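You operate a simulated robot arm through the tools that you are given. There is no shell and no other tool. Be economical: measure what you need, move in short steps, check, and stop when the job is done.

Carry out the task below with a simulated robot arm. There is one attempt and no reset: what you move stays moved.

TASK
Stack the cream tall tin from the top of the wooden bench on top of the blue tall tin.
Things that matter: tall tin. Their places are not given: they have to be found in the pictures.

It is judged by the outcome, as a careful person would: the job done as asked, and still so three seconds after it is handed in. It fails if anything else is knocked over, pushed out of place, dropped, spilled or broken.

THE ROBOT
A 7-joint arm with a two-finger parallel gripper, fixed in place. Base frame: the origin is at the foot of the arm, x ahead of it, y to its left, z up; the work surface is at about z = 0.9. Lengths are in m, angles in rad, forces in N, time in s.
With the tool pointing down near the work surface it reaches from about 0.3 to 0.68 m from the base axis. Its first joint turns from -1.152 to 1.152 rad. Payload 1.57 kg.
Tool frame: the origin (TCP) lies between the finger pads and is the grasp point; the fingertips stand 0.03 m ahead of it; z points along the fingers, y is the line along which they close. The gripper opens to 0.11 m. The fingers are 0.024 m wide and 0.012 m thick; the gripper's body (0.048 by 0.112 m) begins 0.078 m behind the TCP.
Orientation is told as [roll, pitch, yaw] about the base's x, y, z axes, in that order, counted from this pose: with the fingers straight down and closing along the base's y, the tool's x points along the base's -x, its y along +y and its z along -z.

THE INTERFACE
- The arm moves only by the tool play_rows. Its arguments are lists of equal length, an entry for each row: "slide": the shift along the tool's x, y, z in units of 25 mm (1.0 is 25 mm), a list of three; "angular": the turn, a rotation vector about the tool's x, y, z in units of 5 degrees (1.0 is 5 degrees), a list of three; "fingers": the gripper command, from -1 (fully open) to 1 (shut), values between in proportion. In form: {"slide": [[dx, dy, dz], ...], "angular": [[wx, wy, wz], ...], "fingers": [fingers, ...]}. A call has 1 to 20 rows; each row shifts and turns the commanded pose from where the row before left it, along the tool's axes as they then stand. A call with a number of a shift or a turn outside -1 to 1 is refused whole. A row lasts 0.2 s, in which the tool goes at most 0.05 m and 0.15 rad; a call with a longer step from one row to the next is refused whole, and so is a gripper value outside its range. A pose out of reach is approached as far as the arm can. The call stops where the force on the tool passes 40 N (or 10 N more than at its start, if that is more) or the arm is blocked; 0.2 s more then pass. The fingers move at their own pace (about 0.108 m/s each) and stop on an object; they squeeze with about 39 N. The grip force told is the motor's: it shows also when the fingers shut on nothing. Time passes only in rows, and 0.2 s behind the last, so rows that do not move let the fingers close. It gives the time, the measured TCP pose, the force on the tool (base axes), the opening and the grip force at its end, in the units of the frame above (readings bear some noise), and new pictures: "show" is both (left out), scene, wrist or none.
- Cameras (640 x 400 px; columns grow to the right, rows downward): "scene" is fixed at [0.1871, -0.4137, 1.4097]; the picture's right is [0.51, -0.86, 0.00], its down [-0.44, -0.27, -0.85] and it looks along [0.73, 0.44, -0.52] (base axes); focal length 351 px, centre (320, 200). "wrist" rides on the gripper at [-0.036, 0, -0.08] in the tool frame; the picture's right is [0.00, -1.00, 0.00], its down [0.97, 0.00, -0.24] and it looks along [0.24, 0.00, 0.97] (tool axes); focal length 218 px, centre (320, 200).
- probe_pixels(camera, pixels): for up to 12 pixels [column, row] of the newest picture of that camera ("zoom" is the newest enlarged one), the place [x, y, z] in the base frame of the surface seen there, good to about 0.003 m. No time passes.
- close_up(camera, box): a new picture of the part [left, top, right, bottom] of that camera's present view, enlarged. No time passes.
- job_done(): hands the job in; it is judged then, once.

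Work in short steps. Measure before you move; look again where a grasp or a placing could have gone wrong, and mend it. You have 60 turns and 100 pictures in all, the two below and enlarged ones among them. Open the gripper and draw the arm clear of the work before you hand the job in, unless the task says otherwise; then end with one line.

The tools are called as name(argument=value, ...) on one line, values as JSON. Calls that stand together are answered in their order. play_rows: Moves the arm, as the interface text tells. Its arguments: {"type":"object","properties":{"slide":{"type":"array"},"angular":{"type":"array"},"fingers":{"type":"array"},"show":{"type":"string","enum":["both","scene","wrist","none"]}},"required":["slide","angular","fingers"]} The other tools are called the same way: probe_pixels (camera, pixels) gives the place of the surface under pixels of a picture; close_up (camera, box) takes an enlarged picture of a part of a camera's view; job_done () hands the job in.

At the start:

```text
t: 0.0
ee_pos: [0.4565, -0.0452, 1.2311]
tcp_rot: [0.0, 0.0, 0.001]
ft_force: [-0.7, 0.1, -0.1]
opening: 0.11
grasp_force: 0.0
```

scene: 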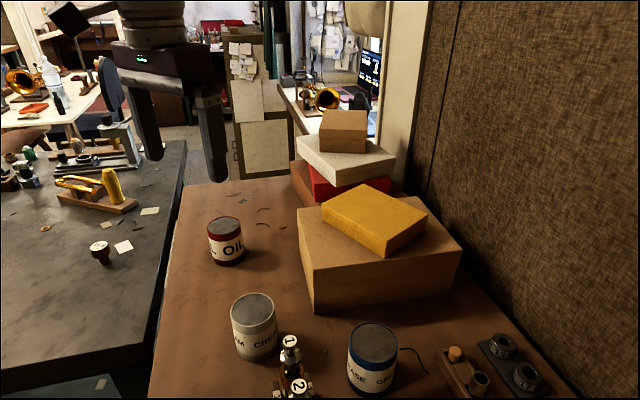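
wrist: 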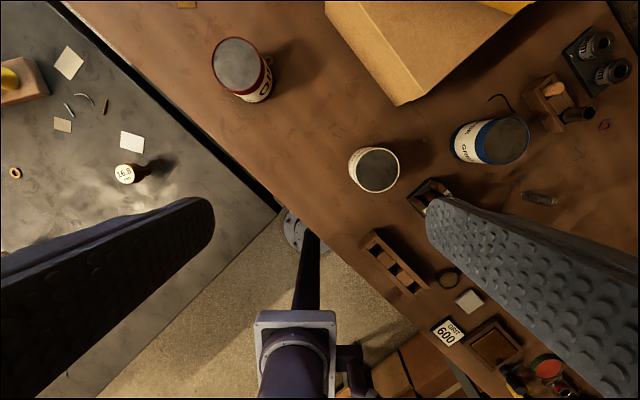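

The scene shows the cream tin near (254,326), the blue one near (372,357) and the red one near (226,240). I'll probe their tops and the surroundings.

probe_pixels(camera="scene", pixels=[[252, 308], [232, 312], [272, 304], [252, 295], [253, 324], [373, 341], [350, 345], [396, 338], [372, 324], [374, 362], [289, 342], [235, 375]])

probe_pixels(camera="wrist", pixels=[[378, 170], [358, 170], [398, 170], [378, 151], [378, 190], [503, 140], [480, 142], [527, 140], [503, 117], [503, 162], [430, 190], [400, 200]])

close_up(camera="scene", box=[200, 270, 440, 400])

```text
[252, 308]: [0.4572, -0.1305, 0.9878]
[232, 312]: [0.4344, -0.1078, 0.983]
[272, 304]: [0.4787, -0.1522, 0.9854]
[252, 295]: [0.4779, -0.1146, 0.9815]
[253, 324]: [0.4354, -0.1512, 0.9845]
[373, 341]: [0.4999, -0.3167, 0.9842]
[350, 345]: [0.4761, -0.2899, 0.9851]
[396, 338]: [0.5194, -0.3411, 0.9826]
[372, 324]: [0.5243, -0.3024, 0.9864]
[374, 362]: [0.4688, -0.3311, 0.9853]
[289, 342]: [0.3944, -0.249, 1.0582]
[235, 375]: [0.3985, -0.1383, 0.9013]
```

```text
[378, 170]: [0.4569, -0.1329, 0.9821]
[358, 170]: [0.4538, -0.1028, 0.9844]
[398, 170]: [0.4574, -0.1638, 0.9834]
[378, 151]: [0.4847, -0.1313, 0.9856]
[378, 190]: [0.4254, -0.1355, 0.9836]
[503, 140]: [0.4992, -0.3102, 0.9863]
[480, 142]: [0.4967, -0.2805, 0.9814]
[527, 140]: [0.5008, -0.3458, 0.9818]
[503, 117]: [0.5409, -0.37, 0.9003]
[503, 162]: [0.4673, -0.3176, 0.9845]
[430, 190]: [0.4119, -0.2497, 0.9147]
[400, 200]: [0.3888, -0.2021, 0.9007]
```

```text
2.67 times, centred on (320, 335) of scene
```

zoom: 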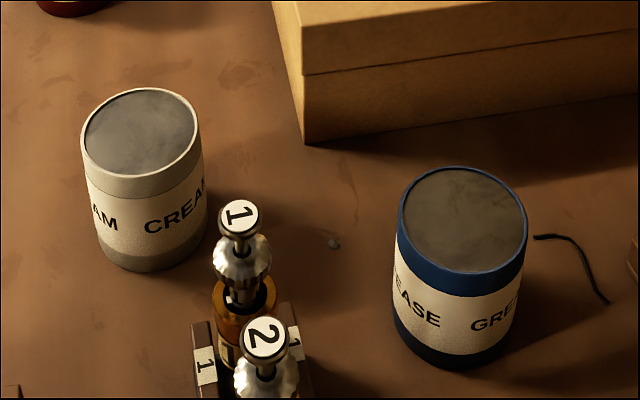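

The tins look about 75 mm across. Cream is centred near (0.456,-0.132) and blue near (0.499,-0.315), both with tops at 0.985. I'll move above the cream tin and look again, and check the pump tops at the same time.

probe_pixels(camera="zoom", pixels=[[239, 214], [262, 335], [242, 262], [84, 150], [197, 125], [135, 92], [145, 172], [399, 225], [525, 215], [462, 170], [465, 268]])

play_rows(slide=[[0, -0.87, 0], [0, -0.87, 0], [0, -0.87, 0], [0, -0.87, 0], [0, 0, 0.9], [0, 0, 0.9], [0, 0, 0.9], [0, 0, 0.9], [0, 0, 0.9]], angular=[[0, 0, 0], [0, 0, 0], [0, 0, 0], [0, 0, 0], [0, 0, 0], [0, 0, 0], [0, 0, 0], [0, 0, 0], [0, 0, 0]], fingers=[-1, -1, -1, -1, -1, -1, -1, -1, -1])

```text
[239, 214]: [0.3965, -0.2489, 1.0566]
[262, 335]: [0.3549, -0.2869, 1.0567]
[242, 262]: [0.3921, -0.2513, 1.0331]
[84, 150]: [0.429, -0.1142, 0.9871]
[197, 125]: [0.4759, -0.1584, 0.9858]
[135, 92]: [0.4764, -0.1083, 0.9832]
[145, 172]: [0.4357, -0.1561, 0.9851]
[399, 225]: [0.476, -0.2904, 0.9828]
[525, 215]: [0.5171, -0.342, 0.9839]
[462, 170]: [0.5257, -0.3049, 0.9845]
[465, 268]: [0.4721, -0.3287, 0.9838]
```

```text
t: 2.0
ee_pos: [0.4548, -0.1329, 1.1181]
tcp_rot: [0.0, 0.0, 0.002]
ft_force: [0.0, 0.0, -0.4]
opening: 0.1098
grasp_force: 0.1
```

scene: 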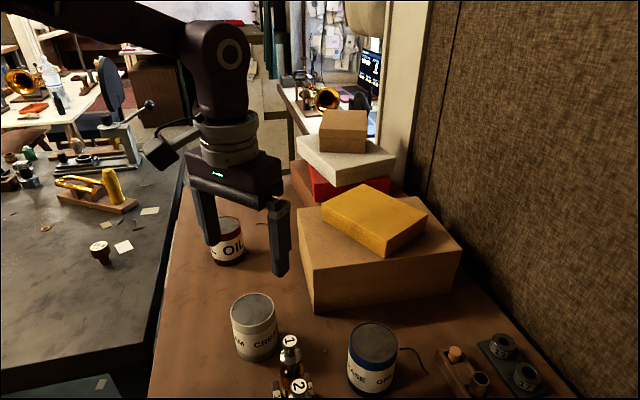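
wrist: 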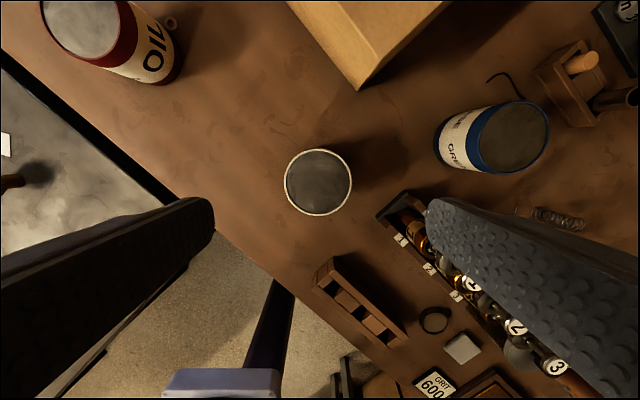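

The cream tin is centred under the gripper, with its rim running from columns 284 to 352. A bottle rack's corner is near (385,215), so I'll probe its clearance, the rims and the tray at (345,270).

probe_pixels(camera="wrist", pixels=[[286, 182], [350, 182], [318, 150], [318, 214], [382, 212], [410, 195], [330, 265], [415, 225], [470, 140], [547, 137], [510, 103], [508, 170]])

```text
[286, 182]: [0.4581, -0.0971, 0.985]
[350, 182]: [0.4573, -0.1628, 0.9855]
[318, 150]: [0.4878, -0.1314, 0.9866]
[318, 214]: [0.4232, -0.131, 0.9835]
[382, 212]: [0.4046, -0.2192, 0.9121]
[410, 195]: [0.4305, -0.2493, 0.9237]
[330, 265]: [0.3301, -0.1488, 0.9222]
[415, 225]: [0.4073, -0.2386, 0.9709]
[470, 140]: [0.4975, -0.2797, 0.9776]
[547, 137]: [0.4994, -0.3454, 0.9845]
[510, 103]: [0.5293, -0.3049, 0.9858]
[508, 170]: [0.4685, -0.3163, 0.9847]
```

The cream centre is (0.456,-0.131) with a radius of about 0.034, and the rack is clear. I'll go down to z≈0.955 and close.

play_rows(slide=[[-0.04, 0.07, 0.815], [0, 0, 0.815], [0, 0, 0.815], [0, 0, 0.815], [0, 0, 0.815], [0, 0, 0.815], [0, 0, 0.815], [0, 0, 0.815], [0, 0, 0]], angular=[[0, 0, 0], [0, 0, 0], [0, 0, 0], [0, 0, 0], [0, 0, 0], [0, 0, 0], [0, 0, 0], [0, 0, 0], [0, 0, 0]], fingers=[-1, -1, -1, -1, -1, -1, -1, -1, -1])

```text
t: 4.0
ee_pos: [0.4562, -0.1311, 0.9552]
tcp_rot: [-0.001, 0.001, 0.002]
ft_force: [0.0, 1.7, 1.0]
opening: 0.11
grasp_force: 0.1
```

scene: 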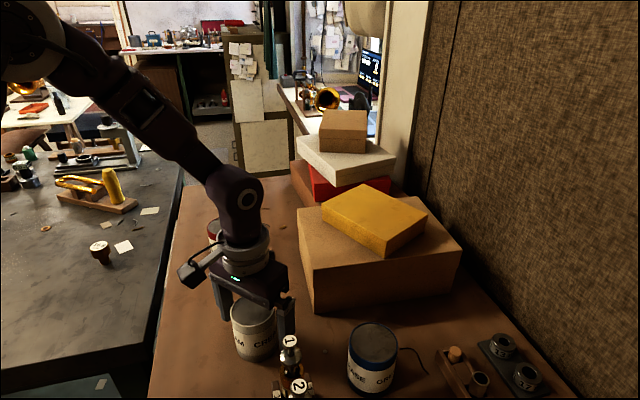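
wrist: 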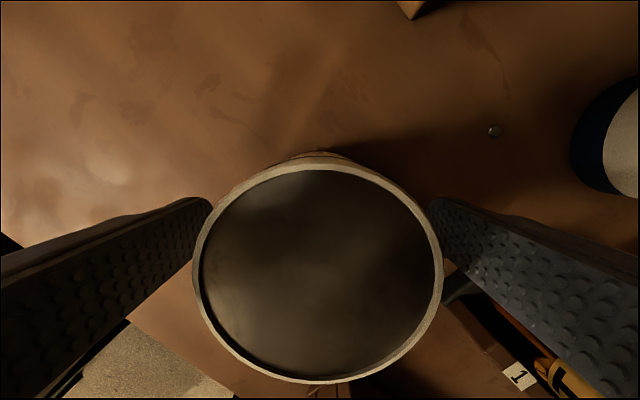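

The tin is centred between the fingers, so I'll close on it and hold.

play_rows(slide=[[0, 0, 0], [0, 0, 0], [0, 0, 0], [0, 0, 0], [0, 0, 0]], angular=[[0, 0, 0], [0, 0, 0], [0, 0, 0], [0, 0, 0], [0, 0, 0]], fingers=[-0.3, 0.3, 1, 1, 1], show="wrist")

```text
t: 5.2
ee_pos: [0.4561, -0.1311, 0.9563]
tcp_rot: [0.0, -0.002, 0.0]
ft_force: [-0.4, -0.1, 0.5]
opening: 0.0668
grasp_force: 38.9
```

wrist: 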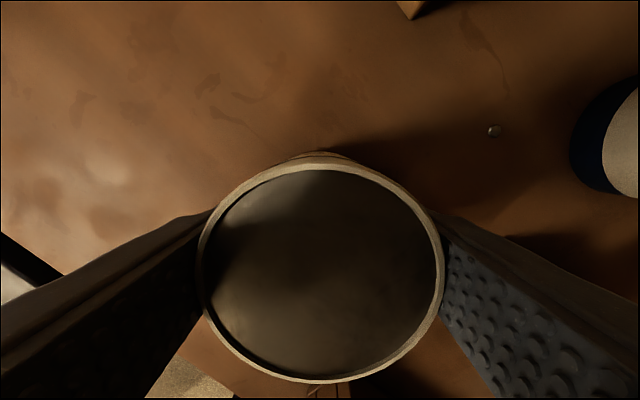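

It is held, with an opening of 0.0668 m. I'll lift straight up to about 1.13.

play_rows(slide=[[0, 0, -0.4], [0, 0, -0.8], [0, 0, -1], [0, 0, -1], [0, 0, -1], [0, 0, -1], [0, 0, -1], [0, 0, -0.6], [0, 0, 0]], angular=[[0, 0, 0], [0, 0, 0], [0, 0, 0], [0, 0, 0], [0, 0, 0], [0, 0, 0], [0, 0, 0], [0, 0, 0], [0, 0, 0]], fingers=[1, 1, 1, 1, 1, 1, 1, 1, 1])

```text
t: 7.2
ee_pos: [0.4577, -0.1308, 1.1277]
tcp_rot: [0.0, 0.001, 0.0]
ft_force: [0.7, -0.6, -2.4]
opening: 0.0667
grasp_force: 39.0
```

scene: 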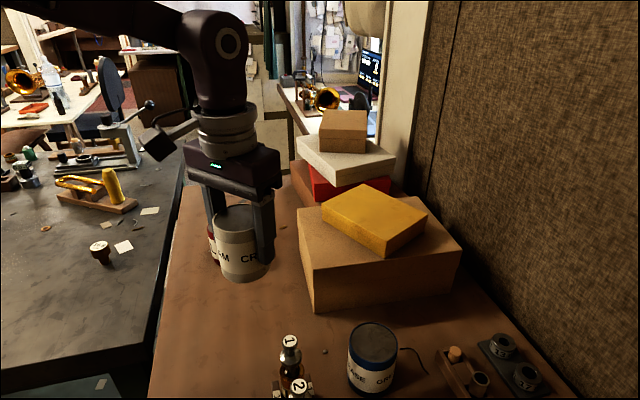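
wrist: 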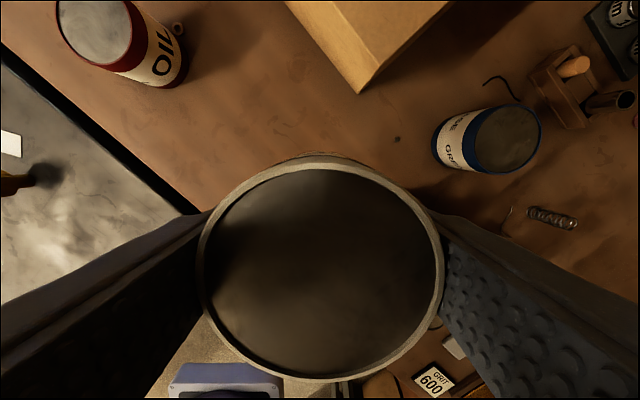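

The tin lifted cleanly. I'll measure its rim against the TCP, along with the blue rim and the box corners, before going across.

probe_pixels(camera="wrist", pixels=[[204, 265], [440, 265], [320, 168], [320, 379], [478, 137], [538, 137], [508, 106], [506, 168], [360, 92], [322, 271]])

probe_pixels(camera="scene", pixels=[[349, 340], [398, 340], [373, 323], [373, 365], [313, 262], [455, 238], [380, 250], [425, 238], [374, 343], [374, 380]])

```text
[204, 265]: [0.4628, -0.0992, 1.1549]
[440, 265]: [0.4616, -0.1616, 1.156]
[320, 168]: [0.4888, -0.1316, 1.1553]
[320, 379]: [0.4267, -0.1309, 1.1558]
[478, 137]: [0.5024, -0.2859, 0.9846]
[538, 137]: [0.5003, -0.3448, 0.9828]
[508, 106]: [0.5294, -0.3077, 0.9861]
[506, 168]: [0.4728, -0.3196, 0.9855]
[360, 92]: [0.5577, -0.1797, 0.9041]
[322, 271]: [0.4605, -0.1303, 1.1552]
```

```text
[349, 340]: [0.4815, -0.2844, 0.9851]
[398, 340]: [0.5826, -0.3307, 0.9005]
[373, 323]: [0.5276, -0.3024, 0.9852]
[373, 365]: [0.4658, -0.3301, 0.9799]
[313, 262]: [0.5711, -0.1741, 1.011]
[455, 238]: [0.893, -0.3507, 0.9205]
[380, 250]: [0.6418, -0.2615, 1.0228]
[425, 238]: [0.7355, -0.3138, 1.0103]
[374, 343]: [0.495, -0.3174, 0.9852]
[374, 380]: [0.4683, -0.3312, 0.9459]
```

The tin is centred on the TCP, and the blue centre is about (0.4995,-0.3155). I'll move across at this height.

play_rows(slide=[[-0.1, -0.5, 0], [-0.21, -0.9, 0], [-0.21, -0.9, 0], [-0.22, -0.92, 0], [-0.21, -0.92, 0], [-0.21, -0.92, 0], [-0.21, -0.92, 0], [-0.21, -0.9, 0], [-0.1, -0.51, 0], [0, 0, 0]], angular=[[0, 0, 0], [0, 0, 0], [0, 0, 0], [0, 0, 0], [0, 0, 0], [0, 0, 0], [0, 0, 0], [0, 0, 0], [0, 0, 0], [0, 0, 0]], fingers=[1, 1, 1, 1, 1, 1, 1, 1, 1, 1])

```text
t: 9.4
ee_pos: [0.4993, -0.3153, 1.126]
tcp_rot: [0.001, 0.001, 0.002]
ft_force: [0.6, 0.1, -2.3]
opening: 0.0671
grasp_force: 38.9
```

scene: 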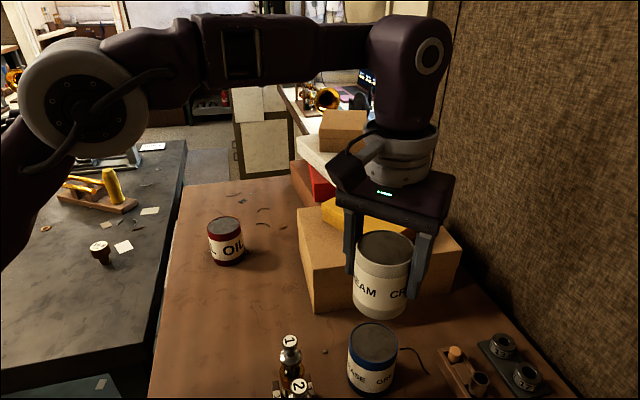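
wrist: 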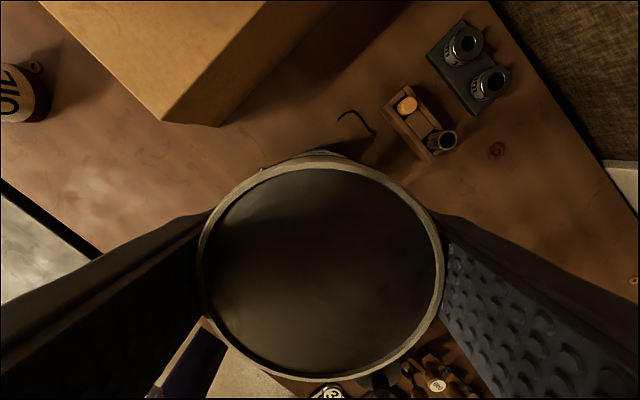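

It is aligned over the blue tin. I'll lower to about 5 mm above contact and check.

play_rows(slide=[[0, 0, 0.6], [0, 0, 0.8], [0, 0, 0.8], [0, 0, 0.6], [0, 0, 0.4], [0, 0, 0]], angular=[[0, 0, 0], [0, 0, 0], [0, 0, 0], [0, 0, 0], [0, 0, 0], [0, 0, 0]], fingers=[1, 1, 1, 1, 1, 1], show="none")

close_up(camera="scene", box=[280, 210, 470, 400])

```text
t: 10.8
ee_pos: [0.4985, -0.3155, 1.0458]
tcp_rot: [0.001, 0.0, 0.002]
ft_force: [0.3, 0.9, -3.1]
opening: 0.0672
grasp_force: 39.1
```

```text
2.11 times, centred on (375, 305) of scene
```

zoom: 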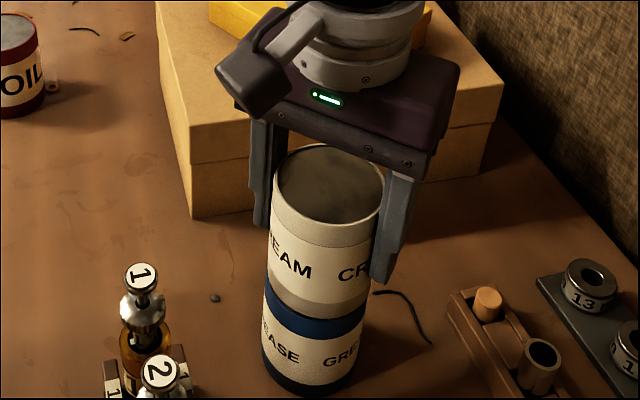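

Alignment looks good. I'll lower in tiny steps until the force shows contact.

play_rows(slide=[[0, 0, 0.06], [0, 0, 0.06], [0, 0, 0.04], [0, 0, 0]], angular=[[0, 0, 0], [0, 0, 0], [0, 0, 0], [0, 0, 0]], fingers=[1, 1, 1, 1], show="none")

```text
t: 11.8
ee_pos: [0.4996, -0.3157, 1.0416]
tcp_rot: [-0.002, 0.001, 0.002]
ft_force: [-0.4, 0.1, -2.8]
opening: 0.067
grasp_force: 38.9
```

No contact yet, so I'll step a bit further down.

play_rows(slide=[[0, 0, 0.04], [0, 0, 0]], angular=[[0, 0, 0], [0, 0, 0]], fingers=[1, 1], show="none")

```text
t: 12.4
ee_pos: [0.4985, -0.3152, 1.0415]
tcp_rot: [0.001, 0.0, 0.002]
ft_force: [0.8, -0.6, -2.3]
opening: 0.0668
grasp_force: 39.3
```

play_rows(slide=[[0, 0, 0.04], [0, 0, 0]], angular=[[0, 0, 0], [0, 0, 0]], fingers=[1, 1], show="none")

```text
t: 13.0
ee_pos: [0.4977, -0.315, 1.0405]
tcp_rot: [-0.001, -0.002, 0.004]
ft_force: [-0.9, 1.8, 15.1]
opening: 0.0669
grasp_force: 38.4
```

Contact shows as +15 N. I'll ease off half a millimetre and open slowly.

play_rows(slide=[[0, 0, -0.025], [0, 0, 0], [0, 0, 0], [0, 0, 0], [0, 0, 0], [0, 0, 0]], angular=[[0, 0, 0], [0, 0, 0], [0, 0, 0], [0, 0, 0], [0, 0, 0], [0, 0, 0]], fingers=[1, 1, -0.3, -0.6, -0.8, -0.9])

```text
t: 14.4
ee_pos: [0.4981, -0.3145, 1.0408]
tcp_rot: [0.0, -0.002, 0.001]
ft_force: [-0.4, 0.2, -0.5]
opening: 0.1045
grasp_force: 0.0
```

scene: 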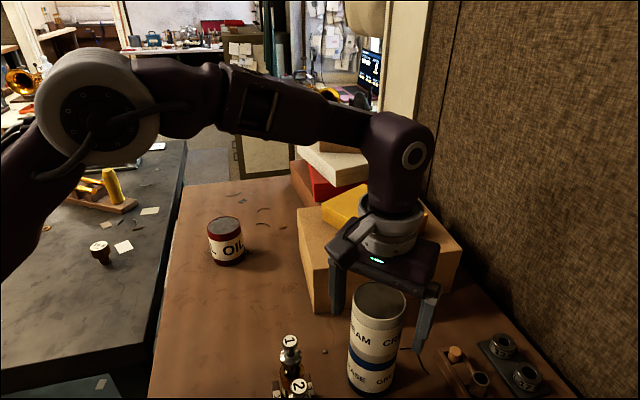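
wrist: 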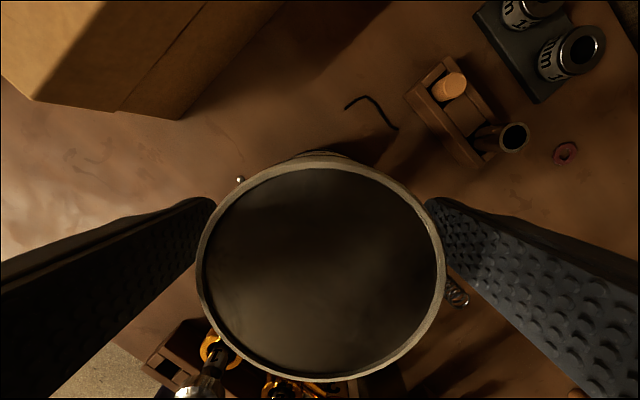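

The tin is released and standing. I'll raise straight up and move back.

play_rows(slide=[[0, 0, -0.4], [0, 0, -0.8], [0, 0, -1], [0, 0, -1], [0, 0, -1], [0, 0, -1], [0, 0, -1], [0, 0.9, 0], [0, 0.9, 0], [0, 0.9, 0], [0, 0.9, 0], [0, 0.9, 0], [0, 0.9, 0], [0, 0, 0]], angular=[[0, 0, 0], [0, 0, 0], [0, 0, 0], [0, 0, 0], [0, 0, 0], [0, 0, 0], [0, 0, 0], [0, 0, 0], [0, 0, 0], [0, 0, 0], [0, 0, 0], [0, 0, 0], [0, 0, 0], [0, 0, 0]], fingers=[-1, -1, -1, -1, -1, -1, -1, -1, -1, -1, -1, -1, -1, -1])

close_up(camera="scene", box=[280, 240, 470, 400])

```text
t: 17.4
ee_pos: [0.4995, -0.1806, 1.1872]
tcp_rot: [-0.001, 0.001, 0.002]
ft_force: [-0.1, -0.2, 0.4]
opening: 0.1098
grasp_force: 0.0
out of reach, approached as far as the arm can: row 7
```

scene: 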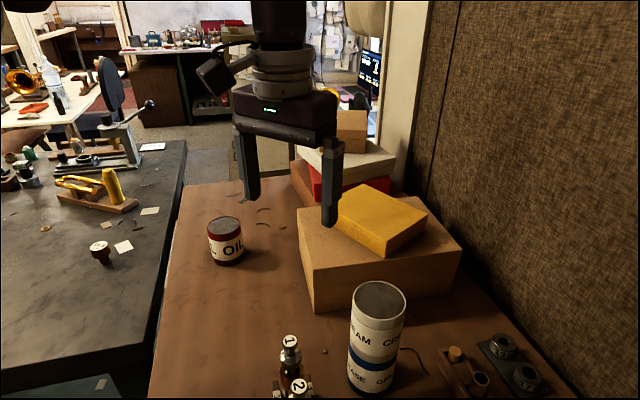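
wrist: 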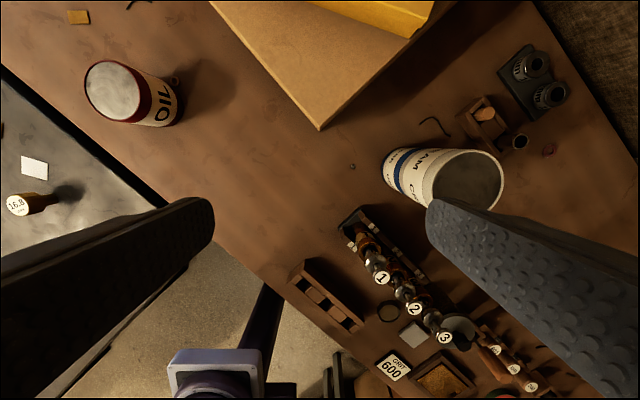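

```text
2.50 times, centred on (375, 320) of scene
```

zoom: 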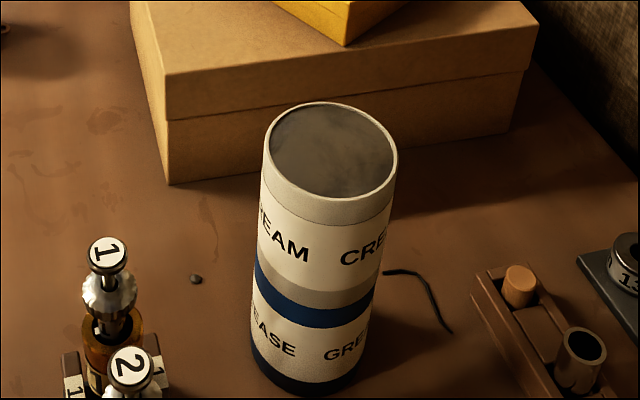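

The cream tin stands squarely on the blue one, nothing else has moved, and the arm is clear.

job_done()

```text
The job is handed in.
```

The cream tall tin is stacked on the blue tall tin, nothing else in view was disturbed, and the gripper is open and clear of the stack.
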